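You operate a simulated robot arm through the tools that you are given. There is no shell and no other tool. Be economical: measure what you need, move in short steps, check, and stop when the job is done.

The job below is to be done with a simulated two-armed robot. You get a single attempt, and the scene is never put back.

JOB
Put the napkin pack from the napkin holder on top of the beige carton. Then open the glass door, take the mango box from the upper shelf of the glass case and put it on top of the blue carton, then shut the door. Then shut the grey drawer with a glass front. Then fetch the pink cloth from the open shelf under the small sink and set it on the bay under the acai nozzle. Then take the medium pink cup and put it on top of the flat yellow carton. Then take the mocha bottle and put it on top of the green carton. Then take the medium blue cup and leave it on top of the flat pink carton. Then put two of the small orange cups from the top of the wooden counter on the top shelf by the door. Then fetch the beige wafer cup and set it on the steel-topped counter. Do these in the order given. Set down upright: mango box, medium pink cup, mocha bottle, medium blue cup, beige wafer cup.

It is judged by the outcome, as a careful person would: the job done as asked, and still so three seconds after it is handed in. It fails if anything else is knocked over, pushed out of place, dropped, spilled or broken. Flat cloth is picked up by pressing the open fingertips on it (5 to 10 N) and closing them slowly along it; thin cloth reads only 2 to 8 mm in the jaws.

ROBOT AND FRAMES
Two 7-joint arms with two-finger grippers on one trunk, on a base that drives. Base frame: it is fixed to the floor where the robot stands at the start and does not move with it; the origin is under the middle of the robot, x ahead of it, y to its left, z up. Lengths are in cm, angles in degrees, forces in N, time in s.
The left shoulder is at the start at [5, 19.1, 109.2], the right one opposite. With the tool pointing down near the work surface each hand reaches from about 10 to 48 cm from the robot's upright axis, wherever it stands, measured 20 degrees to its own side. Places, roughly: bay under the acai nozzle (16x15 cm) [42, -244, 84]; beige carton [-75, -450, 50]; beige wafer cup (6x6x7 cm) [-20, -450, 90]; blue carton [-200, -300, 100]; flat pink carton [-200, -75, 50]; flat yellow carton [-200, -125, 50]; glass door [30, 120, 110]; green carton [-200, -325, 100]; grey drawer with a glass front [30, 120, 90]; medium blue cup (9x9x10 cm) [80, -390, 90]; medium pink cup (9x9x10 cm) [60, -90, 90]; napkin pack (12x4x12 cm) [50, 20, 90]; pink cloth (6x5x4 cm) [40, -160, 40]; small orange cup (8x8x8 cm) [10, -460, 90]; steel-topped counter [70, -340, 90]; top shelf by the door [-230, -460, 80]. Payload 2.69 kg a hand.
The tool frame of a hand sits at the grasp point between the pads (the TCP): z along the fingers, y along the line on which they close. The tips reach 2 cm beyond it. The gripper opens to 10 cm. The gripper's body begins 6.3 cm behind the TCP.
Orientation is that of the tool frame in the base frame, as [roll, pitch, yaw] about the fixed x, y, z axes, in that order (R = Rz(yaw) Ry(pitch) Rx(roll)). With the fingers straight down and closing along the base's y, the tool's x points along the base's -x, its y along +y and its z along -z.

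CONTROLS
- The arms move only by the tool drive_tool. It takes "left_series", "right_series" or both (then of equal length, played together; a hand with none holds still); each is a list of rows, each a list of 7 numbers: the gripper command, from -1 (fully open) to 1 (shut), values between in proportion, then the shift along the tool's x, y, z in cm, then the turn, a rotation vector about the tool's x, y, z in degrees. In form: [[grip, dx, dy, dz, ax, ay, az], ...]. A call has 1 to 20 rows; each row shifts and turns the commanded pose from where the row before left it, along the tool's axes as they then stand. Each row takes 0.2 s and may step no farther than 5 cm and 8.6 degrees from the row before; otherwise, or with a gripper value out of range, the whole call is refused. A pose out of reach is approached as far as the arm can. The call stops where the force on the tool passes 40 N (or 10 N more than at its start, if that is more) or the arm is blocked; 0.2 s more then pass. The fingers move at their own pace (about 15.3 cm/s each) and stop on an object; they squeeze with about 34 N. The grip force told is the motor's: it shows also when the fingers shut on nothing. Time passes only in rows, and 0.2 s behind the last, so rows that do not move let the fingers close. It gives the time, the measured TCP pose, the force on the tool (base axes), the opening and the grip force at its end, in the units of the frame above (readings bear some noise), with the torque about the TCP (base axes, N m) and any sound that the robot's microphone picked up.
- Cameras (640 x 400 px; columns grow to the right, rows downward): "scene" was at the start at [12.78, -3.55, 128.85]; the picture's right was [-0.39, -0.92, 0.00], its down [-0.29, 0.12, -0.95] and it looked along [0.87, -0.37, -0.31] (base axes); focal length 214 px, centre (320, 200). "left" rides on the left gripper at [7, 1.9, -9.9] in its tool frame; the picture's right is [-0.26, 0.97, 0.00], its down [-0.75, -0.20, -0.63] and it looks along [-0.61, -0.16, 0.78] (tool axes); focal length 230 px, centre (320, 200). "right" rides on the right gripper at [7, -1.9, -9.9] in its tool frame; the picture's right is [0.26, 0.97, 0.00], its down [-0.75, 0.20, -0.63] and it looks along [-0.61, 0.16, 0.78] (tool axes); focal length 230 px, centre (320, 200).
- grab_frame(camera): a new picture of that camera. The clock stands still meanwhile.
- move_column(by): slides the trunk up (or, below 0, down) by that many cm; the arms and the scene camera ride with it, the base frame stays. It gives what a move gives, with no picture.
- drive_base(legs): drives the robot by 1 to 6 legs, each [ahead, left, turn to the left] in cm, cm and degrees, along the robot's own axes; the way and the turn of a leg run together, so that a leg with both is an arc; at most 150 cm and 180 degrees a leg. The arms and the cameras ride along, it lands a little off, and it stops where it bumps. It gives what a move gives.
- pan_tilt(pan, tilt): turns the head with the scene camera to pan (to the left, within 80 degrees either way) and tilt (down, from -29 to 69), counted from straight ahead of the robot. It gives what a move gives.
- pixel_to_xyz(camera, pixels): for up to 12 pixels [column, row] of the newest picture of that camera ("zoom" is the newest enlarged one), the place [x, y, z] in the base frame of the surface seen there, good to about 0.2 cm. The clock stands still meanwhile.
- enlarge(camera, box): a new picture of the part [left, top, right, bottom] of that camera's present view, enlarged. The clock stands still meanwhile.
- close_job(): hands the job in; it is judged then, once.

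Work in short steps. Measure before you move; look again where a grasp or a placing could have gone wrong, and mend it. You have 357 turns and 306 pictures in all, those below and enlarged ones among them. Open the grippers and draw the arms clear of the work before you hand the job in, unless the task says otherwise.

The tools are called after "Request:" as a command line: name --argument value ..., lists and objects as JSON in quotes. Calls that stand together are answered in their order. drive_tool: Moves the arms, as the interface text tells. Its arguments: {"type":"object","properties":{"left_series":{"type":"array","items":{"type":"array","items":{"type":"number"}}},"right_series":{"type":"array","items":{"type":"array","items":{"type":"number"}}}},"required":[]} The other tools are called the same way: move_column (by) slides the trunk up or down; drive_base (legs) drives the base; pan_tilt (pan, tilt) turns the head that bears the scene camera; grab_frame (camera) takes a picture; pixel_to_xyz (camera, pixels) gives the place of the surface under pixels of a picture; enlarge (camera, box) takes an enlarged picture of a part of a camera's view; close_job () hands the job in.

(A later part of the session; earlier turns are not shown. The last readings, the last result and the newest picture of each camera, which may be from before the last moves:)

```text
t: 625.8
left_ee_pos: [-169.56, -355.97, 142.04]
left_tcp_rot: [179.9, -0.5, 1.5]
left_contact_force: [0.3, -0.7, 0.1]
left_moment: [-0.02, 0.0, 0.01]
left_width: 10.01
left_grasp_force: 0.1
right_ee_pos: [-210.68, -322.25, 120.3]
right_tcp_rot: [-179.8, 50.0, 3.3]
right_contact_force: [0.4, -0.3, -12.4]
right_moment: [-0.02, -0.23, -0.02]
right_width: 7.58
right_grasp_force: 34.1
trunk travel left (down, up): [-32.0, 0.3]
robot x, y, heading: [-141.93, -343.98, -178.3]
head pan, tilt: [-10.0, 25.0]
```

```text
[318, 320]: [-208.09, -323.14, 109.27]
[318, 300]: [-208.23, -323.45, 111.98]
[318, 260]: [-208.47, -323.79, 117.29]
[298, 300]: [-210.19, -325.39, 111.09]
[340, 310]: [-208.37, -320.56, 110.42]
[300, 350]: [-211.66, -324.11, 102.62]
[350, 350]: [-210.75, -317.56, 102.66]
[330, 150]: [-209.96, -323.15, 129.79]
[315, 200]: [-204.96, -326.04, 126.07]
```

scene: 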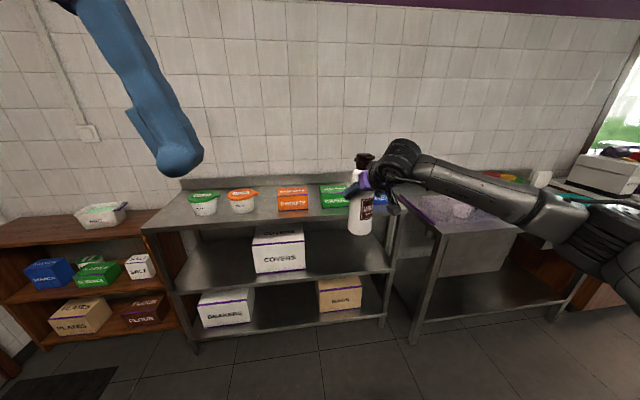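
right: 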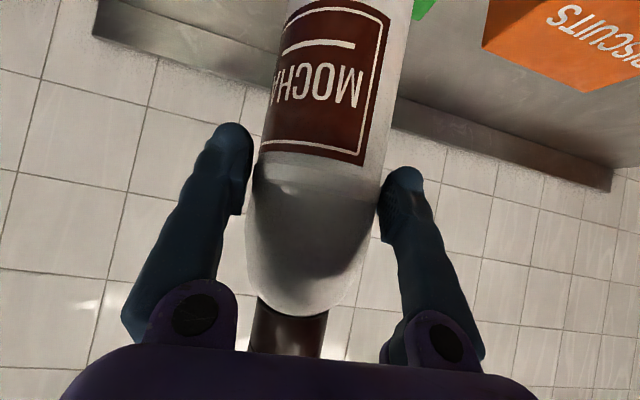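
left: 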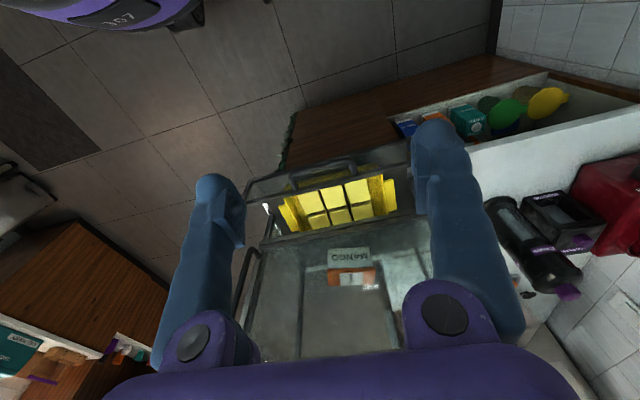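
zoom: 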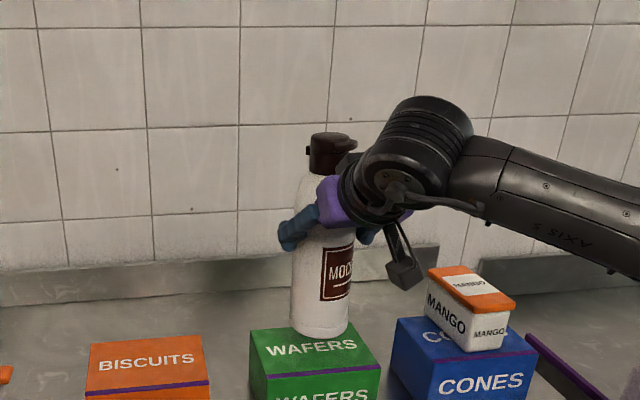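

Bottle axis ≈ (-211.3,-322.6): centred. I lower by trunk.

Request:
move_column --by -3.3

Request:
move_column --by -0.5

Request:
move_column --by -0.4

```text
t: 626.6
left_ee_pos: [-169.48, -355.99, 138.74]
left_tcp_rot: [179.8, -0.5, 1.5]
left_contact_force: [-0.8, -0.1, 1.2]
left_moment: [-0.02, 0.01, -0.03]
left_width: 9.99
left_grasp_force: 0.1
right_ee_pos: [-210.48, -322.28, 116.93]
right_tcp_rot: [-179.7, 49.9, 3.2]
right_contact_force: [0.1, 0.1, -11.7]
right_moment: [0.01, -0.13, 0.0]
right_width: 7.59
right_grasp_force: 34.1
trunk travel left (down, up): [-28.7, 3.6]
robot x, y, heading: [-142.0, -344.6, -178.2]
head pan, tilt: [-10.0, 25.0]
```

```text
t: 627.1
left_ee_pos: [-169.59, -355.94, 138.28]
left_tcp_rot: [179.9, -0.6, 1.4]
left_contact_force: [0.6, 0.1, -0.5]
left_moment: [0.06, 0.0, 0.01]
left_width: 10.03
left_grasp_force: 0.1
right_ee_pos: [-210.55, -322.13, 116.36]
right_tcp_rot: [-179.8, 49.9, 3.4]
right_contact_force: [0.0, -0.5, -11.5]
right_moment: [-0.01, -0.19, 0.0]
right_width: 7.56
right_grasp_force: 34.4
trunk travel left (down, up): [-28.2, 4.1]
robot x, y, heading: [-141.98, -344.72, -178.1]
head pan, tilt: [-10.0, 25.0]
```

```text
t: 627.7
left_ee_pos: [-169.39, -355.77, 137.95]
left_tcp_rot: [179.9, -0.5, 1.5]
left_contact_force: [-0.9, 0.1, 0.1]
left_moment: [0.0, 0.03, -0.02]
left_width: 9.98
left_grasp_force: 0.0
right_ee_pos: [-210.56, -322.27, 116.43]
right_tcp_rot: [-179.9, 50.3, 3.3]
right_contact_force: [0.1, 2.1, -0.1]
right_moment: [-0.19, 0.12, -0.02]
right_width: 7.58
right_grasp_force: 33.9
trunk travel left (down, up): [-27.8, 4.5]
robot x, y, heading: [-141.77, -344.57, -178.2]
head pan, tilt: [-10.0, 25.0]
```

Contact (load transferred). A touch more, then release and retreat along heading.

Request:
move_column --by -0.25

Request:
drive_tool --right_series '[[0.3, 0, 0, 0, 0, 0, 0], [-0.3, 0, 0, 0, 0, 0, 0], [-0.8, 0, 0, 0, 0, 0, 0], [-1, 0, 0, 0, 0, 0, 0]]'

Request:
drive_base --legs '[[-35, 0, 0]]'

Request:
grab_frame --camera "scene"

```text
t: 628.2
left_ee_pos: [-169.33, -355.97, 137.71]
left_tcp_rot: [179.9, -0.4, 1.6]
left_contact_force: [-0.2, 0.4, 0.0]
left_moment: [0.0, -0.04, 0.02]
left_width: 10.0
left_grasp_force: 0.1
right_ee_pos: [-210.38, -322.19, 116.42]
right_tcp_rot: [-179.9, 50.5, 3.2]
right_contact_force: [-1.8, 3.8, 12.0]
right_moment: [-0.36, 0.74, -0.15]
right_width: 7.58
right_grasp_force: 33.9
trunk travel left (down, up): [-27.6, 4.7]
robot x, y, heading: [-141.79, -344.36, -178.3]
head pan, tilt: [-10.0, 25.0]
```

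```text
t: 629.2
left_ee_pos: [-169.45, -356.03, 137.6]
left_tcp_rot: [179.9, -0.6, 1.4]
left_contact_force: [-0.4, -0.6, -1.1]
left_moment: [0.04, 0.0, -0.02]
left_width: 9.99
left_grasp_force: 0.0
right_ee_pos: [-210.49, -322.22, 115.75]
right_tcp_rot: [-179.7, 49.9, 3.4]
right_contact_force: [-1.0, 0.4, -0.6]
right_moment: [-0.01, -0.02, -0.01]
right_width: 9.99
right_grasp_force: 0.1
trunk travel left (down, up): [-27.6, 4.7]
robot x, y, heading: [-141.88, -344.42, -178.2]
head pan, tilt: [-10.0, 25.0]
```

```text
t: 631.5
left_ee_pos: [-134.58, -354.99, 137.77]
left_tcp_rot: [179.9, -0.5, 1.9]
left_contact_force: [0.2, 0.6, 0.0]
left_moment: [-0.01, 0.02, -0.01]
left_width: 9.96
left_grasp_force: 0.2
right_ee_pos: [-175.72, -321.66, 115.97]
right_tcp_rot: [-179.6, 50.1, 3.7]
right_contact_force: [-0.6, -0.4, 0.5]
right_moment: [0.0, -0.02, -0.01]
right_width: 9.99
right_grasp_force: 0.2
trunk travel left (down, up): [-27.6, 4.7]
robot x, y, heading: [-107.46, -343.37, -177.9]
head pan, tilt: [-10.0, 25.0]
```

```text
101 pictures are left
```

scene: 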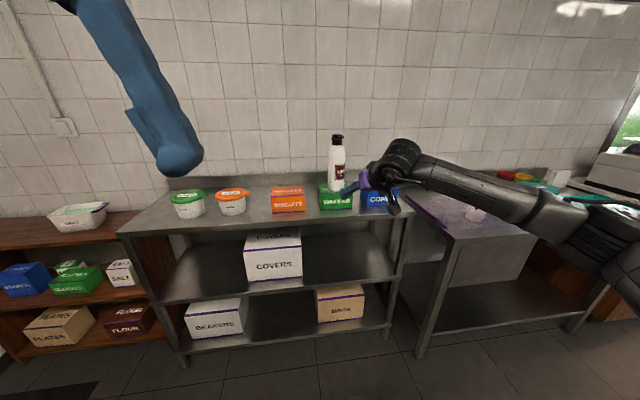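

Mocha stands on the green carton. Next the medium blue cup near (80,-390): I back, turn around and approach the steel counter.

Request:
drive_base --legs '[[-15, 0, 0], [0, 0, 178], [0, -24, 0], [45, 0, 0]]'

Request:
pan_tilt --pan -10 --tilt 30

Request:
grab_frame --camera "scene"

```text
t: 644.7
left_ee_pos: [-18.69, -355.78, 137.58]
left_tcp_rot: [180.0, -0.4, 179.8]
left_contact_force: [0.0, 0.1, -0.1]
left_moment: [-0.02, 0.0, 0.01]
left_width: 10.01
left_grasp_force: 0.1
right_ee_pos: [21.34, -390.77, 115.94]
right_tcp_rot: [-179.7, 49.9, -178.5]
right_contact_force: [-0.7, 0.9, -0.2]
right_moment: [-0.02, 0.01, -0.02]
right_width: 10.03
right_grasp_force: 0.0
trunk travel left (down, up): [-27.6, 4.7]
robot x, y, heading: [-46.6, -366.19, -0.2]
head pan, tilt: [-10.0, 25.0]
```

```text
t: 645.4
left_ee_pos: [-18.76, -355.78, 137.66]
left_tcp_rot: [179.9, -0.5, 179.8]
left_contact_force: [0.2, 0.1, 0.3]
left_moment: [-0.03, 0.03, 0.01]
left_width: 9.98
left_grasp_force: 0.0
right_ee_pos: [21.14, -390.79, 115.93]
right_tcp_rot: [-179.8, 50.1, -178.5]
right_contact_force: [-0.2, 0.8, 0.4]
right_moment: [-0.01, -0.02, -0.01]
right_width: 10.03
right_grasp_force: 0.1
trunk travel left (down, up): [-27.6, 4.7]
robot x, y, heading: [-46.38, -366.56, 0.2]
head pan, tilt: [-10.0, 30.0]
```

```text
100 pictures are left
```

scene: 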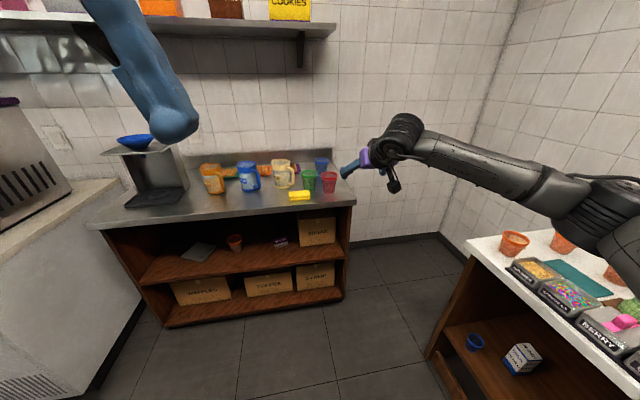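

The blue cup is at (321,163), behind green and red cups. I enlarge and measure.

Request:
enlarge --camera "scene" --box '[240, 130, 370, 220]'

Request:
pixel_to_xyz --camera "zoom" --pixels '[[395, 150], [372, 142], [425, 142], [398, 135], [398, 170], [340, 200], [340, 185], [440, 215], [440, 200], [290, 300], [215, 215], [330, 345]]'

```text
4.44 times, centred on (305, 175) of scene
```

zoom: 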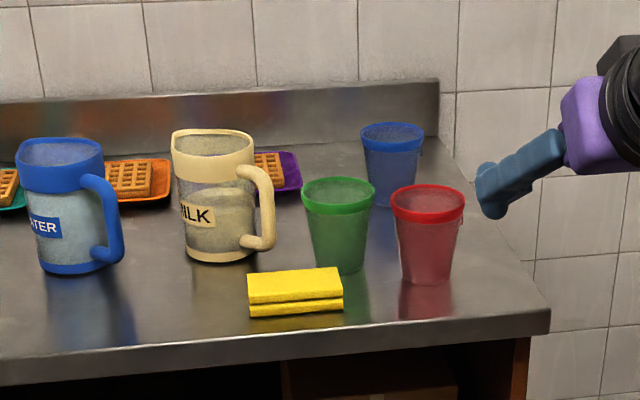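

```text
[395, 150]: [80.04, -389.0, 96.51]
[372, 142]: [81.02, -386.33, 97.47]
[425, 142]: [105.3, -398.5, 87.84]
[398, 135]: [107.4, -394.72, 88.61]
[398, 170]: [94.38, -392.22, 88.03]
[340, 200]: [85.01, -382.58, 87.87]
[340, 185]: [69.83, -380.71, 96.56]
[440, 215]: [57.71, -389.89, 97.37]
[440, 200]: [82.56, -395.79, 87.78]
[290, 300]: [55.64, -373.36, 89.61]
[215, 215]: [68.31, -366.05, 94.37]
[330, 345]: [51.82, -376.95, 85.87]
```

Blue cup: rim z 97.5, centre ≈ (84,-390). I steepen the tool to 30°, retract 6 cm, lower the trunk and drive ahead over the red cup.

Request:
drive_tool --right_series '[[-1, 0, 0, 0, 0, 6.7, 0], [-1, 0, 0, 0, 0, 6.7, 0], [-1, 0, 0, 0, 0, 6.7, 0], [-1, 2.6, 0, -1.5, 0, 0, 0], [-1, 2.6, 0, -1.5, 0, 0, 0], [-1, 0, 0, 0, 0, 0, 0]]'

Request:
move_column --by -9

Request:
drive_base --legs '[[50, 0.5, 0]]'

Request:
grab_frame --camera "right"

```text
t: 646.8
left_ee_pos: [-18.71, -355.72, 137.58]
left_tcp_rot: [179.9, -0.4, 179.8]
left_contact_force: [-0.3, 0.7, 1.1]
left_moment: [-0.01, -0.03, 0.01]
left_width: 9.99
left_grasp_force: 0.1
right_ee_pos: [15.37, -390.93, 115.96]
right_tcp_rot: [-179.8, 29.9, -178.6]
right_contact_force: [0.0, -0.4, -0.5]
right_moment: [0.0, 0.0, 0.04]
right_width: 10.02
right_grasp_force: 0.1
trunk travel left (down, up): [-27.6, 4.7]
robot x, y, heading: [-46.5, -366.32, -0.0]
head pan, tilt: [-10.0, 30.0]
```

```text
t: 648.0
left_ee_pos: [-18.68, -355.74, 128.78]
left_tcp_rot: [179.9, -0.4, 179.7]
left_contact_force: [0.6, -0.1, 0.4]
left_moment: [-0.02, -0.03, -0.01]
left_width: 9.99
left_grasp_force: 0.0
right_ee_pos: [15.3, -390.86, 107.11]
right_tcp_rot: [-179.8, 29.9, -178.4]
right_contact_force: [-0.4, 0.5, 0.7]
right_moment: [0.04, 0.0, -0.01]
right_width: 9.99
right_grasp_force: 0.0
trunk travel left (down, up): [-18.6, 13.7]
robot x, y, heading: [-46.62, -366.1, -0.1]
head pan, tilt: [-10.0, 30.0]
```

```text
t: 651.0
left_ee_pos: [31.32, -355.25, 128.74]
left_tcp_rot: [179.9, -0.6, 179.9]
left_contact_force: [-0.5, 0.5, 0.4]
left_moment: [-0.01, 0.0, -0.02]
left_width: 9.98
left_grasp_force: 0.0
right_ee_pos: [65.42, -390.16, 106.93]
right_tcp_rot: [-179.8, 29.9, -178.5]
right_contact_force: [0.9, -0.7, 0.3]
right_moment: [-0.04, 0.0, -0.04]
right_width: 9.98
right_grasp_force: 0.0
trunk travel left (down, up): [-18.6, 13.7]
robot x, y, heading: [3.47, -366.07, 0.0]
head pan, tilt: [-10.0, 30.0]
```

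```text
98 pictures are left
```

right: 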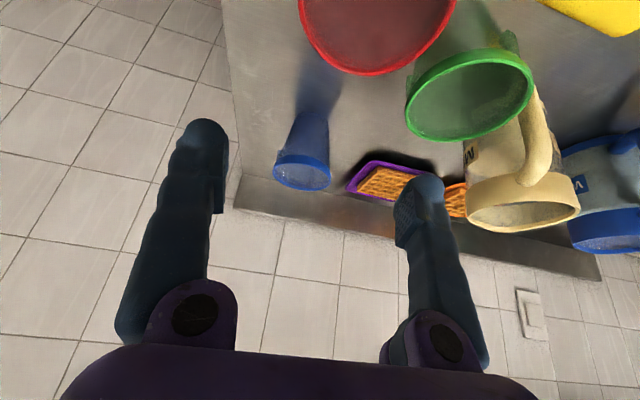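

I measure the blue cup's rim from here.

Request:
pixel_to_xyz --camera "right" --pixels '[[300, 156], [276, 172], [329, 172], [303, 190], [295, 150], [410, 100], [400, 190], [300, 130]]'

```text
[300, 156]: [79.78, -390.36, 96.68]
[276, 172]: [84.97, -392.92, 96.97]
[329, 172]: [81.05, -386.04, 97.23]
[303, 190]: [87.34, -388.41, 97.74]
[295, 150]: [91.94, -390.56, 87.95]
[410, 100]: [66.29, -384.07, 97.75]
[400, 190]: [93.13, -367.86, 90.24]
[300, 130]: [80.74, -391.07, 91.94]
```

Rim centre (83.7,-389.6). I drive 11.3 cm ahead, then descend along the tool.

Request:
drive_base --legs '[[11.3, 0.4, 0]]'

Request:
drive_tool --right_series '[[-1, 0.6, 0, 1, 0, 0, 0], [-1, 0, 0, 3, 0, 0, 0], [-1, 0, 0, 3, 0, 0, 0], [-1, 0, 0, 0, 0, 0, 0]]'

Request:
grab_frame --camera "right"

```text
t: 652.2
left_ee_pos: [42.32, -354.79, 128.59]
left_tcp_rot: [180.0, -0.5, 179.7]
left_contact_force: [1.1, 0.8, -1.4]
left_moment: [0.02, 0.0, 0.0]
left_width: 9.99
left_grasp_force: 0.1
right_ee_pos: [76.4, -389.93, 106.97]
right_tcp_rot: [-179.9, 29.9, -178.4]
right_contact_force: [0.8, 0.7, 0.8]
right_moment: [0.01, 0.0, 0.01]
right_width: 10.01
right_grasp_force: 0.2
trunk travel left (down, up): [-18.6, 13.7]
robot x, y, heading: [14.12, -365.52, -0.1]
head pan, tilt: [-10.0, 30.0]
```

```text
t: 653.2
left_ee_pos: [42.32, -354.76, 128.54]
left_tcp_rot: [179.9, -0.3, 179.8]
left_contact_force: [-0.7, 0.7, 0.3]
left_moment: [0.0, 0.0, -0.01]
left_width: 10.01
left_grasp_force: 0.0
right_ee_pos: [79.48, -389.94, 100.65]
right_tcp_rot: [-179.8, 30.0, -178.5]
right_contact_force: [-0.3, 0.4, -0.2]
right_moment: [0.03, 0.03, -0.02]
right_width: 9.99
right_grasp_force: 0.0
trunk travel left (down, up): [-18.6, 13.7]
robot x, y, heading: [14.97, -365.61, 0.1]
head pan, tilt: [-10.0, 30.0]
```

```text
97 pictures are left
```

right: 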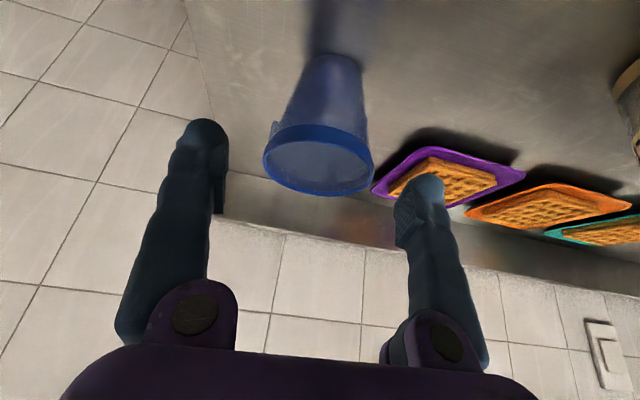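

Centred. I advance 7 cm and close.

Request:
drive_tool --right_series '[[-1, 0, 0, 2.5, 0, 0, 0], [-1, 0, 0, 2.5, 0, 0, 0], [-1, 0, 0, 1.8, 0, 0, 0], [-0.8, 0, 0, 0, 0, 0, 0], [-0.6, 0, 0, 0, 0, 0, 0], [-0.2, 0, 0, 0, 0, 0, 0], [1, 0, 0, 0, 0, 0, 0], [1, 0, 0, 0, 0, 0, 0]]'

Request:
move_column --by 11

Request:
grab_frame --camera "right"

```text
t: 655.0
left_ee_pos: [42.26, -354.87, 128.64]
left_tcp_rot: [179.9, -0.4, 179.9]
left_contact_force: [0.6, -0.7, 0.5]
left_moment: [0.02, 0.01, 0.0]
left_width: 9.97
left_grasp_force: 0.2
right_ee_pos: [82.8, -389.79, 94.78]
right_tcp_rot: [-179.9, 29.9, -178.5]
right_contact_force: [-0.7, -1.5, 1.0]
right_moment: [-0.06, -0.03, -0.05]
right_width: 7.99
right_grasp_force: 34.2
trunk travel left (down, up): [-18.6, 13.7]
robot x, y, heading: [14.41, -365.32, -0.1]
head pan, tilt: [-10.0, 30.0]
```

```text
t: 656.4
left_ee_pos: [42.39, -354.8, 139.64]
left_tcp_rot: [179.9, -0.5, 179.8]
left_contact_force: [0.4, 1.1, -0.6]
left_moment: [-0.04, -0.01, 0.0]
left_width: 9.99
left_grasp_force: 0.1
right_ee_pos: [82.76, -389.85, 105.72]
right_tcp_rot: [-179.8, 29.9, -178.5]
right_contact_force: [-0.4, -0.5, -0.9]
right_moment: [0.02, 0.0, -0.05]
right_width: 7.96
right_grasp_force: 34.4
trunk travel left (down, up): [-29.6, 2.7]
robot x, y, heading: [14.58, -365.83, -0.1]
head pan, tilt: [-10.0, 30.0]
```

```text
96 pictures are left
```

right: 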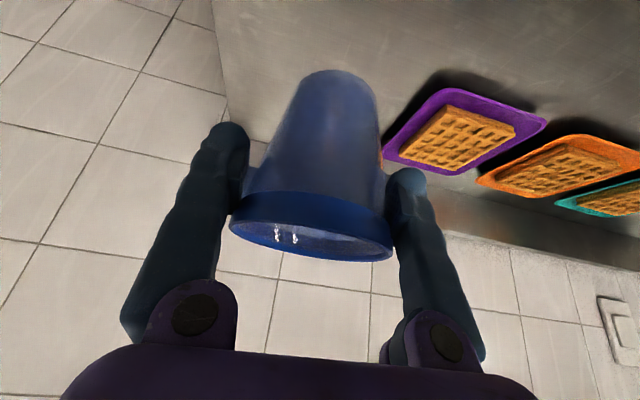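

Lifted. I raise further before passing back over the red cup, then back off, turn and travel to the pink carton.

Request:
drive_tool --right_series '[[1, -1, 0, -1.7, 0, 0, 0], [1, -1, 0, -1.7, 0, 0, 0], [1, -1, 0, -1.7, 0, 0, 0], [1, 0, 0, 0, 0, 0, 0]]'

Request:
drive_base --legs '[[-80, 0, 0], [0, 0, 90], [130, 0, 0], [130, 0, 0], [0, 0, 90]]'

Request:
pan_tilt --pan -10 --tilt 35

Request:
grab_frame --camera "scene"

```text
t: 657.4
left_ee_pos: [42.31, -354.75, 139.67]
left_tcp_rot: [179.8, -0.4, 179.8]
left_contact_force: [0.5, 1.1, 0.3]
left_moment: [0.02, -0.01, 0.0]
left_width: 10.01
left_grasp_force: 0.1
right_ee_pos: [82.86, -389.67, 111.72]
right_tcp_rot: [-179.8, 29.8, -178.5]
right_contact_force: [0.6, -1.3, -0.1]
right_moment: [-0.02, 0.01, 0.0]
right_width: 7.94
right_grasp_force: 33.9
trunk travel left (down, up): [-29.6, 2.7]
robot x, y, heading: [14.49, -365.27, -0.1]
head pan, tilt: [-10.0, 30.0]
```

```text
t: 681.6
left_ee_pos: [-92.09, -114.95, 139.66]
left_tcp_rot: [179.8, -0.4, 0.5]
left_contact_force: [0.3, -0.1, 0.1]
left_moment: [0.02, 0.01, 0.01]
left_width: 10.0
left_grasp_force: 0.1
right_ee_pos: [-133.02, -80.57, 111.72]
right_tcp_rot: [-179.8, 29.9, 2.2]
right_contact_force: [-0.5, -0.6, 0.0]
right_moment: [0.02, 0.0, 0.0]
right_width: 7.42
right_grasp_force: 33.7
trunk travel left (down, up): [-29.6, 2.7]
robot x, y, heading: [-64.06, -103.96, -179.1]
head pan, tilt: [-10.0, 30.0]
```

```text
t: 682.2
left_ee_pos: [-92.04, -114.95, 139.56]
left_tcp_rot: [179.9, -0.4, 0.5]
left_contact_force: [0.0, 0.5, -0.5]
left_moment: [0.02, 0.0, 0.0]
left_width: 9.99
left_grasp_force: 0.1
right_ee_pos: [-133.08, -80.67, 111.63]
right_tcp_rot: [-179.8, 29.9, 2.3]
right_contact_force: [-0.6, 0.0, -1.2]
right_moment: [-0.01, -0.05, 0.02]
right_width: 7.43
right_grasp_force: 33.7
trunk travel left (down, up): [-29.6, 2.7]
robot x, y, heading: [-64.39, -104.05, -179.2]
head pan, tilt: [-10.0, 35.0]
```

```text
95 pictures are left
```

scene: 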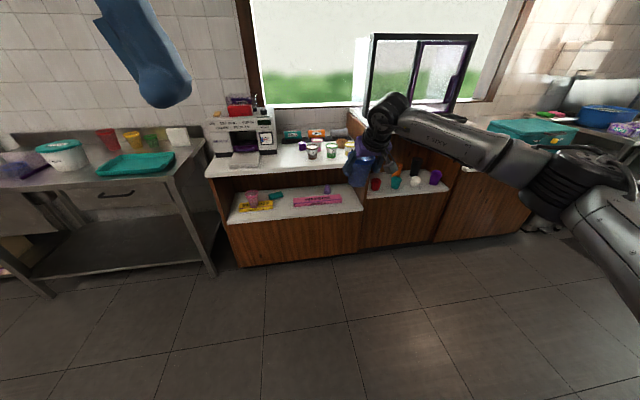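

Pink cup still standing on yellow. I check the blue cup in the grip and measure the pink carton.

Request:
enlarge --camera "scene" --box '[220, 150, 390, 260]'

Request:
pixel_to_xyz --camera "zoom" --pixels '[[280, 185], [280, 175], [450, 185], [450, 170], [360, 182], [360, 195], [310, 173], [420, 165], [400, 140], [360, 75]]'

Request:
grab_frame --camera "right"

Request:
pixel_to_xyz --camera "right" --pixels '[[310, 210], [310, 250], [260, 210], [360, 215], [318, 80], [310, 150], [310, 200]]'

```text
3.64 times, centred on (305, 205) of scene
```

zoom: 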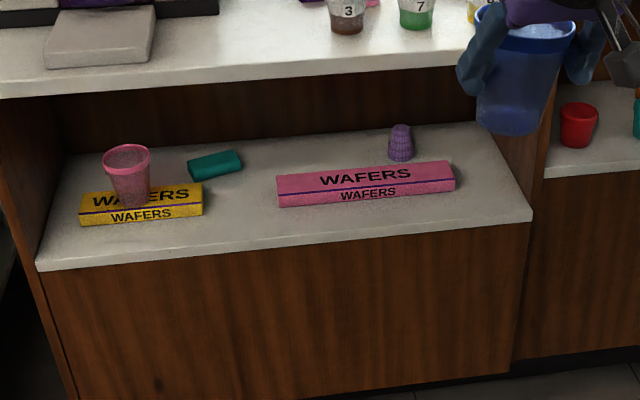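

```text
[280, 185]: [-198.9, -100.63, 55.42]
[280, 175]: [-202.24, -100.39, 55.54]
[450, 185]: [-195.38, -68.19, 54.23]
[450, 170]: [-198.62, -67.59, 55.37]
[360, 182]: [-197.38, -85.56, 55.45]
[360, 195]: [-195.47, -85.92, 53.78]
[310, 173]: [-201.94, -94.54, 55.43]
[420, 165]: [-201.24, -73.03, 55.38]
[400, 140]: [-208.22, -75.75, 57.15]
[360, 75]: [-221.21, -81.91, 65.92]
```

```text
93 pictures are left
```

right: 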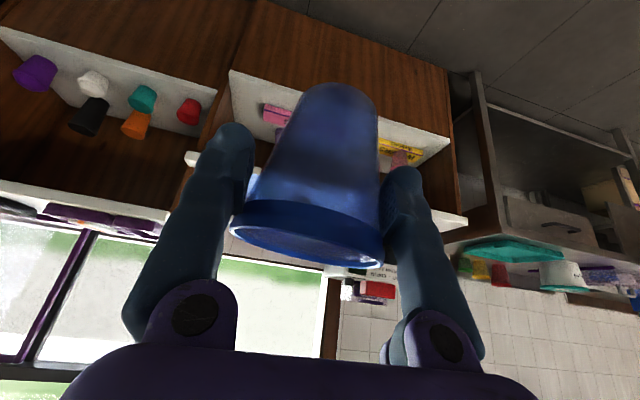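

```text
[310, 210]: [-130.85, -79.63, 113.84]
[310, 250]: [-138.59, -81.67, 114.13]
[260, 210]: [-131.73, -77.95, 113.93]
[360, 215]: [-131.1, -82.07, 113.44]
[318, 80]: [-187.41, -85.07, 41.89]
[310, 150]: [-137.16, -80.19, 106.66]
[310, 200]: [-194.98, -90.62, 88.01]
```

Cup still upright (rim +2.35 above TCP). I lower the trunk fully, bring the hand down to z≈63.8, lean 6°, and drive up to the shelf.

Request:
move_column --by -29.4

Request:
drive_tool --right_series '[[1, 1.8, 0, 3.1, 0, 0, 0], [1, 1.8, 0, 3.1, 0, 0, 0], [1, 1.8, 0, 3.1, 0, 0, 0], [1, 1.8, 0, 3.1, 0, 0, 0], [1, 1.8, 0, 3.1, 0, 0, 0], [1, 0, 0, 0, 0, -3, 0], [1, 0, 0, 0, 0, -3, 0], [1, 0, 0, 0, 0, 0, 0]]'

Request:
drive_base --legs '[[46, 5.3, 0]]'

Request:
grab_frame --camera "right"

Request:
grab_frame --camera "scene"

```text
t: 685.2
left_ee_pos: [-92.18, -114.98, 110.37]
left_tcp_rot: [180.0, -0.4, 0.5]
left_contact_force: [-0.1, -0.4, 1.1]
left_moment: [-0.03, 0.01, -0.03]
left_width: 10.02
left_grasp_force: 0.0
right_ee_pos: [-133.02, -80.62, 82.39]
right_tcp_rot: [-179.8, 29.9, 2.2]
right_contact_force: [0.1, 0.0, -0.6]
right_moment: [0.02, -0.01, 0.01]
right_width: 7.41
right_grasp_force: 34.0
trunk travel left (down, up): [-0.2, 32.1]
robot x, y, heading: [-64.73, -103.96, -179.4]
head pan, tilt: [-10.0, 35.0]
```

```text
t: 687.0
left_ee_pos: [-92.12, -115.01, 110.18]
left_tcp_rot: [179.9, -0.4, 0.5]
left_contact_force: [0.7, 0.0, -0.3]
left_moment: [-0.01, 0.0, -0.02]
left_width: 9.98
left_grasp_force: 0.0
right_ee_pos: [-133.01, -80.59, 64.27]
right_tcp_rot: [-179.8, 35.8, 2.3]
right_contact_force: [-0.7, 0.1, -0.9]
right_moment: [0.0, 0.0, 0.0]
right_width: 7.4
right_grasp_force: 33.8
trunk travel left (down, up): [-0.2, 32.1]
robot x, y, heading: [-64.21, -103.74, -179.3]
head pan, tilt: [-10.0, 35.0]
```

```text
t: 689.8
left_ee_pos: [-138.05, -120.74, 110.24]
left_tcp_rot: [179.9, -0.4, 0.3]
left_contact_force: [0.7, -0.2, -0.2]
left_moment: [-0.01, 0.01, 0.01]
left_width: 10.01
left_grasp_force: 0.0
right_ee_pos: [-178.89, -86.26, 64.34]
right_tcp_rot: [-179.8, 35.9, 1.9]
right_contact_force: [-0.6, -0.2, -0.7]
right_moment: [0.0, -0.01, 0.03]
right_width: 7.38
right_grasp_force: 33.9
trunk travel left (down, up): [-0.2, 32.1]
robot x, y, heading: [-110.36, -109.53, -179.4]
head pan, tilt: [-10.0, 35.0]
```

```text
92 pictures are left
```

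right: 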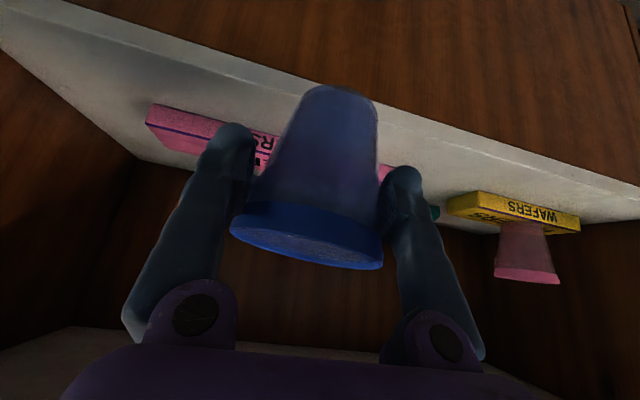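

```text
91 pictures are left
```

scene: 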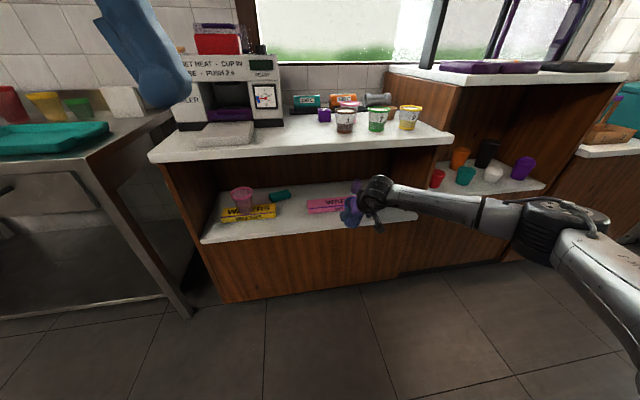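

I verify carton position, rim and wrist top from here.

Request:
pixel_to_xyz --camera "right" --pixels '[[150, 110], [200, 120], [260, 150], [385, 172], [310, 215], [310, 255], [290, 210], [340, 222]]'

Request:
pixel_to_xyz --camera "scene" --pixels '[[308, 200], [308, 210], [330, 208], [372, 180], [378, 178], [385, 182], [300, 158], [300, 162], [430, 190]]'

```text
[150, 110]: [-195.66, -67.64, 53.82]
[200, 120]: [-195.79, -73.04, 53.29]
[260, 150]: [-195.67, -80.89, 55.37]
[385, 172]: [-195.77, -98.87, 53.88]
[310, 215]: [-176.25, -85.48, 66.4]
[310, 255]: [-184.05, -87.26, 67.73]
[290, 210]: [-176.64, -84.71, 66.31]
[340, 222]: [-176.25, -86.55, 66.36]
```

```text
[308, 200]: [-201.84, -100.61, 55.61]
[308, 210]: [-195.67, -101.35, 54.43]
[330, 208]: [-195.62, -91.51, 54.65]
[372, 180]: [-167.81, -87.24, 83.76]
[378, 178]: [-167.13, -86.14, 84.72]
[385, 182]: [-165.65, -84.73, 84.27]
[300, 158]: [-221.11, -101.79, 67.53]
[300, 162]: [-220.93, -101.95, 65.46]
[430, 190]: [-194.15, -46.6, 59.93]
```

Clearances: wrist 0.4 under slab now, cup edge 1.5 above the carton. I lower 0.8 cm and drive in 18 cm.

Request:
drive_tool --right_series '[[1, 0.47, 0, 0.65, 0, 0, 0], [1, 0, 0, 0, 0, 0, 0]]'

Request:
drive_base --legs '[[18.2, 0, 0]]'

Request:
grab_frame --camera "right"

```text
t: 690.4
left_ee_pos: [-138.01, -120.71, 110.28]
left_tcp_rot: [179.9, -0.4, 0.3]
left_contact_force: [0.2, 0.4, 0.5]
left_moment: [0.03, -0.01, -0.01]
left_width: 10.0
left_grasp_force: 0.1
right_ee_pos: [-178.69, -86.11, 63.51]
right_tcp_rot: [-179.8, 35.9, 2.1]
right_contact_force: [0.0, 0.3, 0.0]
right_moment: [0.01, 0.01, -0.03]
right_width: 7.38
right_grasp_force: 34.1
trunk travel left (down, up): [-0.2, 32.1]
robot x, y, heading: [-110.12, -110.28, -179.3]
head pan, tilt: [-10.0, 35.0]
```

```text
t: 691.9
left_ee_pos: [-156.15, -121.22, 110.35]
left_tcp_rot: [179.9, -0.5, 0.6]
left_contact_force: [-0.3, -0.4, 0.2]
left_moment: [-0.03, 0.0, 0.0]
left_width: 9.99
left_grasp_force: 0.0
right_ee_pos: [-197.19, -86.74, 63.5]
right_tcp_rot: [-179.8, 35.9, 2.4]
right_contact_force: [-0.6, -0.8, -0.6]
right_moment: [0.04, 0.02, -0.01]
right_width: 7.41
right_grasp_force: 34.5
trunk travel left (down, up): [-0.2, 32.1]
robot x, y, heading: [-128.78, -110.05, -179.2]
head pan, tilt: [-10.0, 35.0]
```

```text
90 pictures are left
```

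right: 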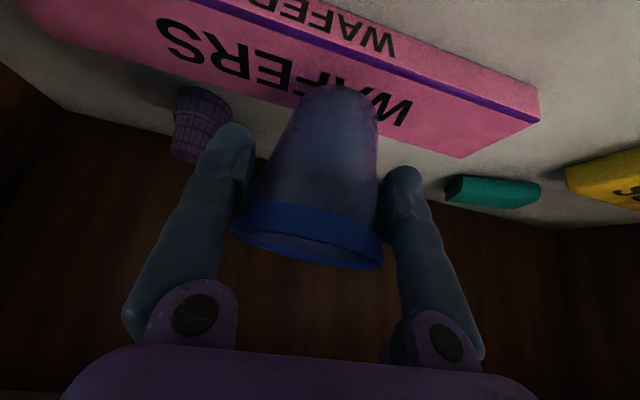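

Over the carton, clear of the purple wafer cup. I lower, straighten, and continue to contact.

Request:
drive_tool --right_series '[[1, 0.24, 0, 0.33, 0, 0, 0], [1, 0.18, 0, 0.25, 0, 0, 0], [1, 0, 0, 0, 0, 2.9, 0], [1, 0, 0, 0, 0, 2.9, 0], [1, 0, 0, 0, 0, 0, 0]]'

Request:
drive_tool --right_series '[[1, 0.1, 0, 0.17, 0, 0, 0], [1, 0, 0, 0, 0, 0, 0]]'

Request:
drive_tool --right_series '[[1, 0.1, 0, 0.17, 0, 0, 0], [1, 0, 0, 0, 0, 0, 0]]'

```text
t: 693.1
left_ee_pos: [-156.25, -121.07, 110.31]
left_tcp_rot: [179.9, -0.4, 0.6]
left_contact_force: [-0.5, -0.8, -0.3]
left_moment: [0.0, 0.01, 0.01]
left_width: 10.02
left_grasp_force: 0.0
right_ee_pos: [-197.16, -86.76, 62.92]
right_tcp_rot: [-179.8, 30.1, 2.4]
right_contact_force: [0.6, -0.8, 0.6]
right_moment: [0.01, 0.03, -0.02]
right_width: 7.37
right_grasp_force: 33.3
trunk travel left (down, up): [-0.2, 32.1]
robot x, y, heading: [-128.59, -110.2, -179.2]
head pan, tilt: [-10.0, 35.0]
```

```text
t: 693.7
left_ee_pos: [-156.15, -121.09, 110.24]
left_tcp_rot: [179.9, -0.4, 0.5]
left_contact_force: [-0.3, -1.2, 0.6]
left_moment: [-0.02, -0.02, -0.01]
left_width: 9.98
left_grasp_force: 0.1
right_ee_pos: [-197.28, -86.83, 62.67]
right_tcp_rot: [-179.7, 30.1, 2.3]
right_contact_force: [-0.8, -0.6, 0.3]
right_moment: [0.01, 0.04, -0.02]
right_width: 7.36
right_grasp_force: 34.2
trunk travel left (down, up): [-0.2, 32.1]
robot x, y, heading: [-128.44, -110.06, -179.1]
head pan, tilt: [-10.0, 35.0]
```

```text
t: 694.3
left_ee_pos: [-156.29, -121.21, 110.18]
left_tcp_rot: [179.9, -0.4, 0.6]
left_contact_force: [0.8, -1.0, 0.4]
left_moment: [-0.04, 0.02, 0.01]
left_width: 9.98
left_grasp_force: 0.1
right_ee_pos: [-197.04, -86.77, 62.36]
right_tcp_rot: [-179.8, 30.1, 2.4]
right_contact_force: [-0.8, 0.0, 0.4]
right_moment: [0.0, 0.0, -0.01]
right_width: 7.37
right_grasp_force: 34.1
trunk travel left (down, up): [-0.2, 32.1]
robot x, y, heading: [-128.36, -110.01, -179.0]
head pan, tilt: [-10.0, 35.0]
```

No contact yet. I continue in 0.25 cm steps; with more room now I also straighten the remaining lean.

Request:
drive_tool --right_series '[[1, 0.12, 0, 0.22, 0, 0, 0], [1, 0, 0, 0, 0, 2.5, 0], [1, 0, 0, 0, 0, 0, 0]]'

Request:
drive_tool --right_series '[[1, 0.1, 0, 0.22, 0, 0, 0], [1, 0, 0, 0, 0, 0, 0]]'

Request:
drive_tool --right_series '[[1, 0.1, 0, 0.22, 0, 0, 0], [1, 0, 0, 0, 0, 0, 0]]'

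```text
t: 695.1
left_ee_pos: [-156.13, -121.14, 110.26]
left_tcp_rot: [179.9, -0.4, 0.5]
left_contact_force: [0.6, 0.3, 0.4]
left_moment: [-0.02, 0.03, 0.0]
left_width: 9.98
left_grasp_force: 0.1
right_ee_pos: [-197.11, -86.8, 62.19]
right_tcp_rot: [-179.8, 27.6, 2.5]
right_contact_force: [0.2, 0.1, 1.5]
right_moment: [0.0, 0.03, -0.01]
right_width: 7.34
right_grasp_force: 34.0
trunk travel left (down, up): [-0.2, 32.1]
robot x, y, heading: [-128.77, -109.77, -179.2]
head pan, tilt: [-10.0, 35.0]
```

```text
t: 695.7
left_ee_pos: [-155.97, -121.08, 110.24]
left_tcp_rot: [180.0, -0.3, 0.6]
left_contact_force: [0.8, 0.3, 0.5]
left_moment: [0.01, -0.01, 0.03]
left_width: 10.02
left_grasp_force: 0.0
right_ee_pos: [-197.29, -86.74, 62.32]
right_tcp_rot: [-179.8, 27.7, 2.5]
right_contact_force: [2.2, -0.4, 9.8]
right_moment: [0.12, 0.19, -0.04]
right_width: 7.37
right_grasp_force: 34.3
trunk travel left (down, up): [-0.2, 32.1]
robot x, y, heading: [-128.42, -109.71, -179.3]
head pan, tilt: [-10.0, 35.0]
```

```text
t: 696.3
left_ee_pos: [-155.98, -121.11, 110.4]
left_tcp_rot: [-180.0, -0.3, 0.6]
left_contact_force: [-0.4, 0.4, 0.6]
left_moment: [-0.01, -0.01, 0.03]
left_width: 10.01
left_grasp_force: 0.0
right_ee_pos: [-197.23, -86.82, 62.09]
right_tcp_rot: [-179.8, 28.1, 2.4]
right_contact_force: [5.5, 0.0, 20.5]
right_moment: [0.27, 0.33, -0.08]
right_width: 7.37
right_grasp_force: 33.5
trunk travel left (down, up): [-0.2, 32.1]
robot x, y, heading: [-128.5, -110.04, -179.3]
head pan, tilt: [-10.0, 35.0]
```

Contact. I open slowly, check, then back out.

Request:
drive_tool --right_series '[[1, -0.1, 0, -0.2, 0, 0, 0], [0, 0, 0, 0, 0, 0, 0], [-0.6, 0, 0, 0, 0, 0, 0], [-1, 0, 0, 0, 0, 0, 0], [-1, 0, 0, 0, 0, 0, 0]]'

Request:
grab_frame --camera "right"

```text
t: 697.5
left_ee_pos: [-156.22, -121.2, 110.23]
left_tcp_rot: [179.9, -0.4, 0.7]
left_contact_force: [0.7, 0.2, 0.6]
left_moment: [0.0, -0.02, -0.02]
left_width: 10.01
left_grasp_force: 0.2
right_ee_pos: [-197.13, -86.82, 61.92]
right_tcp_rot: [-179.8, 27.6, 2.4]
right_contact_force: [0.0, -0.6, 0.3]
right_moment: [-0.04, -0.01, 0.02]
right_width: 9.99
right_grasp_force: 0.2
trunk travel left (down, up): [-0.2, 32.1]
robot x, y, heading: [-128.82, -110.79, -179.2]
head pan, tilt: [-10.0, 35.0]
```

```text
89 pictures are left
```

right: 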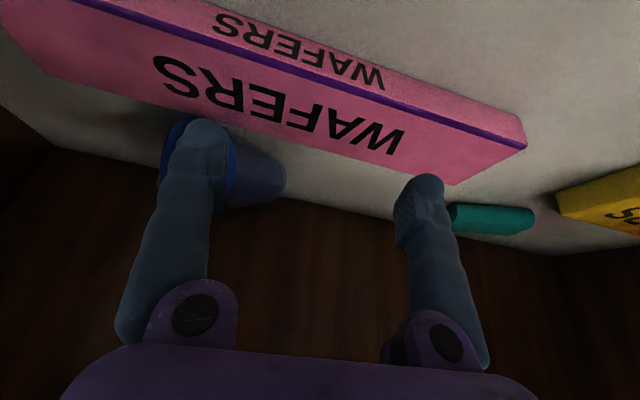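

The cup toppled behind the carton on release. I back out to see and mend it.

Request:
drive_base --legs '[[-32, 0, 0]]'

Request:
enlarge --camera "scene" --box '[180, 120, 440, 270]'

Request:
grab_frame --camera "right"

```text
t: 699.6
left_ee_pos: [-124.8, -120.67, 110.2]
left_tcp_rot: [179.9, -0.3, 0.3]
left_contact_force: [0.1, -0.4, 0.0]
left_moment: [0.04, -0.01, -0.03]
left_width: 10.02
left_grasp_force: 0.1
right_ee_pos: [-165.6, -85.96, 62.03]
right_tcp_rot: [-179.6, 27.6, 2.1]
right_contact_force: [-0.4, -0.7, 0.1]
right_moment: [0.0, 0.02, -0.02]
right_width: 9.99
right_grasp_force: 0.1
trunk travel left (down, up): [-0.2, 32.1]
robot x, y, heading: [-97.07, -109.69, -179.5]
head pan, tilt: [-10.0, 35.0]
```

```text
2.46 times, centred on (310, 195) of scene
```

zoom: 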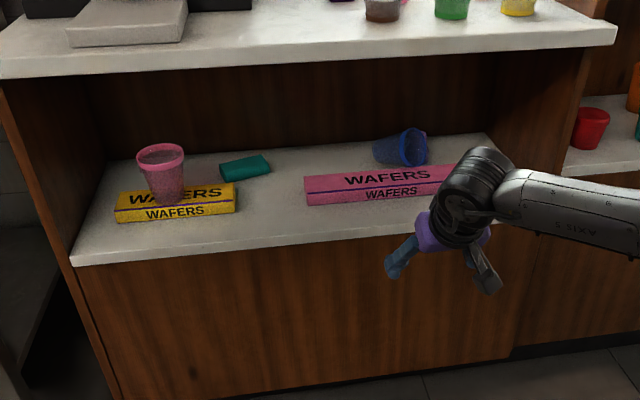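

```text
87 pictures are left
```

right: 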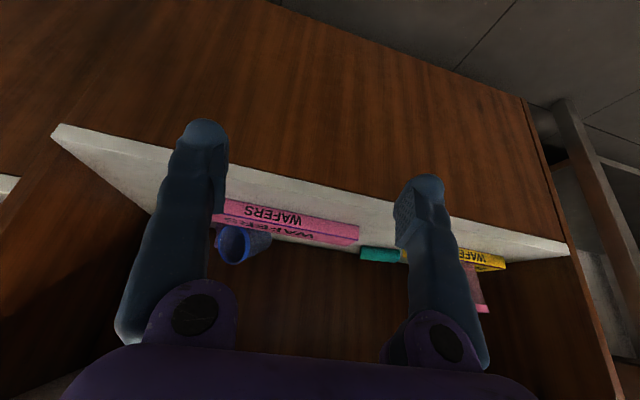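

I enlarge around the fallen cup to find the purple wafer cup.

Request:
enlarge --camera "scene" --box '[310, 155, 390, 215]'

Request:
pixel_to_xyz --camera "zoom" --pixels '[[190, 140], [220, 150], [270, 130], [300, 120], [330, 130], [350, 150], [340, 100], [320, 180], [370, 130], [250, 110], [300, 150], [180, 165]]'

```text
6.67 times, centred on (350, 185) of scene
```

zoom: 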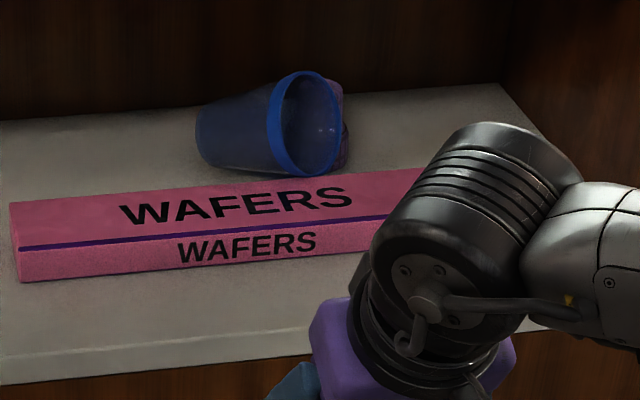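

```text
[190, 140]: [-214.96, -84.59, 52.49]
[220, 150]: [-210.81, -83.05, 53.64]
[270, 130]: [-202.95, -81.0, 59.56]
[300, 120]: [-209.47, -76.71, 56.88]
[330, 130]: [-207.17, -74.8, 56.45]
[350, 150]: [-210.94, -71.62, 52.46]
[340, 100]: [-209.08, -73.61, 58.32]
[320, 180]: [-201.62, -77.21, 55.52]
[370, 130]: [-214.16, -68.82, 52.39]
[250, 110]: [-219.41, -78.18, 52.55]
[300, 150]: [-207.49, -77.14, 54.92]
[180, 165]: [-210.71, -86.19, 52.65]
```

The purple wafer cup still stands; the blue cup lies with its rim toward +y. Plan: grip it from above with the fingers closing front-to-back, bring it out and turn it upright. First I back off and test the needed wrist twist.

Request:
drive_base --legs '[[-25, 0, 0]]'

Request:
drive_tool --right_series '[[-1, 0, 0, -2, 0, 7, 0], [-1, 0, 0, -2, 0, 7, 0], [-1, 0, 0, -2, 0, 7, 0], [-1, 0, 0, -2, 0, 6.6, 0], [-1, 0, 0, 0, 0, 0, -8.2], [-1, 0, 0, 0, 0, 0, -8.2], [-1, 0, 0, 0, 0, 0, -8.2], [-1, 0, 0, 0, 0, 0, -8.2], [-1, 0, 0, 0, 0, 0, -8.2], [-1, 0, 0, 0, 0, 0, -8.2], [-1, 0, 0, 0, 0, 0, -8.2], [-1, 0, 0, 0, 0, 0, -8.2], [-1, 0, 0, 0, 0, 0, -8.2], [-1, 0, 0, 0, 0, 0, -8.2], [-1, 0, 0, 0, 0, 0, -8], [-1, 0, 0, 0, 0, 0, 0]]'

Request:
grab_frame --camera "scene"

```text
t: 701.4
left_ee_pos: [-99.67, -120.39, 110.36]
left_tcp_rot: [180.0, -0.4, 0.5]
left_contact_force: [0.1, -0.6, -0.8]
left_moment: [0.03, -0.01, 0.01]
left_width: 10.01
left_grasp_force: 0.0
right_ee_pos: [-140.51, -85.97, 61.94]
right_tcp_rot: [-179.8, 27.5, 2.3]
right_contact_force: [0.4, 0.6, -0.5]
right_moment: [0.0, 0.03, 0.03]
right_width: 9.98
right_grasp_force: 0.0
trunk travel left (down, up): [-0.2, 32.1]
robot x, y, heading: [-72.09, -109.23, -179.3]
head pan, tilt: [-10.0, 35.0]
```

```text
t: 704.8
left_ee_pos: [-99.74, -120.45, 110.17]
left_tcp_rot: [179.9, -0.4, 0.5]
left_contact_force: [-0.2, 0.8, 0.5]
left_moment: [0.01, 0.01, -0.05]
left_width: 9.96
left_grasp_force: 0.2
right_ee_pos: [-126.41, -83.79, 67.47]
right_tcp_rot: [-179.7, -0.2, 38.0]
right_contact_force: [-0.3, 0.4, -1.1]
right_moment: [0.0, -0.01, 0.0]
right_width: 10.02
right_grasp_force: 0.2
right hand out of reach, approached as far as the arm can: row 7, 8, 9, 10, 11, 12, 13, 14, 15
trunk travel left (down, up): [-0.2, 32.1]
robot x, y, heading: [-72.14, -109.42, -179.1]
head pan, tilt: [-10.0, 35.0]
```

```text
85 pictures are left
```

scene: 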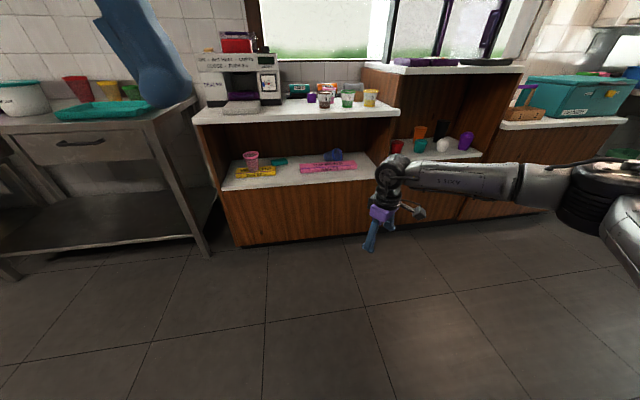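

Negative twist is limited to ~36°. I test how far the positive twist goes (same orientation can be reached the long way).

Request:
drive_tool --right_series '[[-1, -1, 0, 0, 0, 0, 8.5], [-1, -1, 0, 0, 0, 0, 8.5], [-1, -1, 0, 0, 0, 0, 8.5], [-1, -1, 0, 0, 0, 0, 8.5], [-1, 0, 0, 0, 0, 0, 8.5], [-1, 0, 0, 0, 0, 0, 8.5], [-1, 0, 0, 0, 0, 0, 8.5], [-1, 0, 0, 0, 0, 0, 8.5], [-1, 0, 0, 0, 0, 0, 8.5], [-1, 0, 0, 0, 0, 0, 8.5], [-1, 0, 0, 0, 0, 0, 8.5], [-1, 0, 0, 0, 0, 0, 8.5], [-1, 0, 0, 0, 0, 0, 8.5], [-1, 0, 0, 0, 0, 0, 8.5], [-1, 0, 0, 0, 0, 0, 8.5], [-1, 0, 0, 0, 0, 0, 8.5], [-1, 0, 0, 0, 0, 0, 8.5], [-1, 0, 0, 0, 0, 0, 8.5], [-1, 0, 0, 0, 0, 0, 8.5], [-1, 0, 0, 0, 0, 0, 8.5]]'

Request:
drive_tool --right_series '[[-1, 0, 0, 0, 0, 0, 8.5], [-1, 0, 0, 0, 0, 0, 8.5], [-1, 0, 0, 0, 0, 0, 8.5], [-1, 0, 0, 0, 0, 0, 8.5], [-1, 0, 0, 0, 0, 0, 8.5], [-1, 0, 0, 0, 0, 0, 8.5], [-1, 0, 0, 0, 0, 0, 8.5], [-1, 0, 0, 0, 0, 0, 8.5], [-1, 0, 0, 0, 0, 0, 8.5], [-1, 0, 0, 0, 0, 0, 8.5], [-1, 0, 0, 0, 0, 0, 8.5], [-1, 0, 0, 0, 0, 0, 8.5]]'

```text
t: 709.0
left_ee_pos: [-99.58, -120.42, 110.25]
left_tcp_rot: [179.9, -0.5, 0.5]
left_contact_force: [0.5, -0.1, 0.8]
left_moment: [0.01, 0.0, -0.01]
left_width: 9.97
left_grasp_force: 0.1
right_ee_pos: [-129.8, -85.44, 67.56]
right_tcp_rot: [179.7, 0.2, -132.2]
right_contact_force: [-0.1, 0.7, -0.6]
right_moment: [0.01, 0.07, 0.05]
right_width: 10.02
right_grasp_force: 0.0
trunk travel left (down, up): [-0.2, 32.1]
robot x, y, heading: [-71.89, -109.7, -179.1]
head pan, tilt: [-10.0, 35.0]
```

```text
t: 711.6
left_ee_pos: [-99.69, -120.52, 110.31]
left_tcp_rot: [180.0, -0.5, 0.5]
left_contact_force: [-0.3, -0.5, -0.4]
left_moment: [-0.01, 0.0, -0.02]
left_width: 10.01
left_grasp_force: 0.1
right_ee_pos: [-130.0, -85.42, 67.5]
right_tcp_rot: [179.9, -0.3, 125.9]
right_contact_force: [-0.7, 0.2, -0.2]
right_moment: [0.04, -0.01, 0.0]
right_width: 10.02
right_grasp_force: 0.0
trunk travel left (down, up): [-0.2, 32.1]
robot x, y, heading: [-72.1, -109.18, -179.1]
head pan, tilt: [-10.0, 35.0]
```

The long way works (J7 has range). I continue to yaw 90, so the tool's x points toward the cup's rim.

Request:
drive_tool --right_series '[[-1, 0, 0, 0, 0, 0, 8.5], [-1, 0, 0, 0, 0, 0, 8.5], [-1, 0, 0, 0, 0, 0, 8.5], [-1, 0, 0, 0, 0, 0, 8.5], [-1, 0, 0, 0, 0, 0, 2], [-1, 0, 0, 0, 0, 0, 0]]'

Request:
grab_frame --camera "right"

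Request:
enlarge --camera "scene" --box '[290, 60, 470, 260]'

```text
t: 713.0
left_ee_pos: [-99.64, -120.46, 110.24]
left_tcp_rot: [180.0, -0.4, 0.5]
left_contact_force: [-0.5, -0.5, 0.3]
left_moment: [-0.02, 0.01, -0.01]
left_width: 10.0
left_grasp_force: 0.1
right_ee_pos: [-129.91, -85.65, 67.5]
right_tcp_rot: [-179.9, -0.2, 90.0]
right_contact_force: [-0.8, 0.1, -0.2]
right_moment: [0.01, -0.04, 0.03]
right_width: 10.01
right_grasp_force: 0.2
trunk travel left (down, up): [-0.2, 32.1]
robot x, y, heading: [-72.4, -109.38, -179.3]
head pan, tilt: [-10.0, 35.0]
```

```text
84 pictures are left
```

right: 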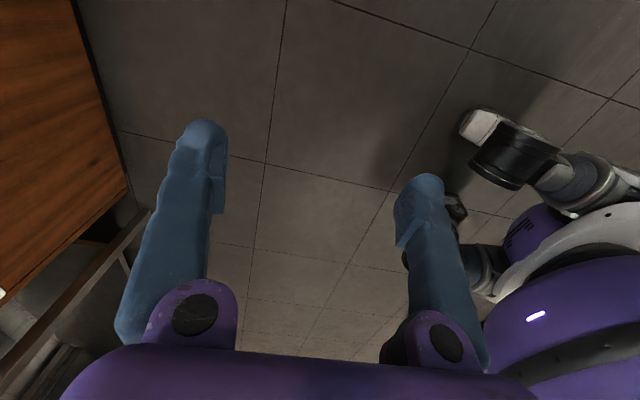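

```text
2.00 times, centred on (380, 160) of scene
```

zoom: 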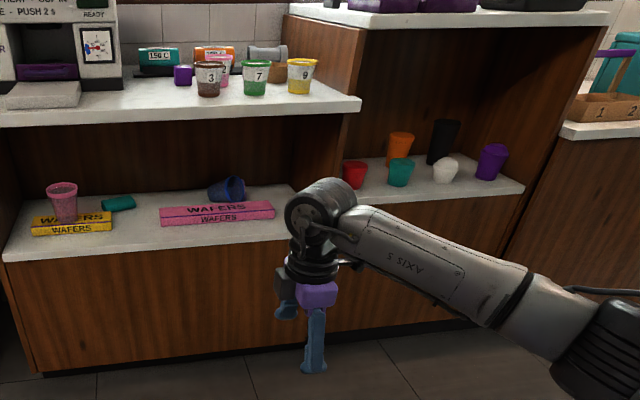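

I check the wrist/forearm tops at this pose for the slab clearance.

Request:
pixel_to_xyz --camera "zoom" --pixels '[[325, 182], [310, 185], [345, 195], [370, 208], [420, 232], [480, 260]]'

```text
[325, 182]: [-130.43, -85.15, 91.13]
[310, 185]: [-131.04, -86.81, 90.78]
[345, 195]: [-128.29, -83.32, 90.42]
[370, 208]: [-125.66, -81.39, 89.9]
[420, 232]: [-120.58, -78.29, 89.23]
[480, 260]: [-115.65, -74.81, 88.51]
```

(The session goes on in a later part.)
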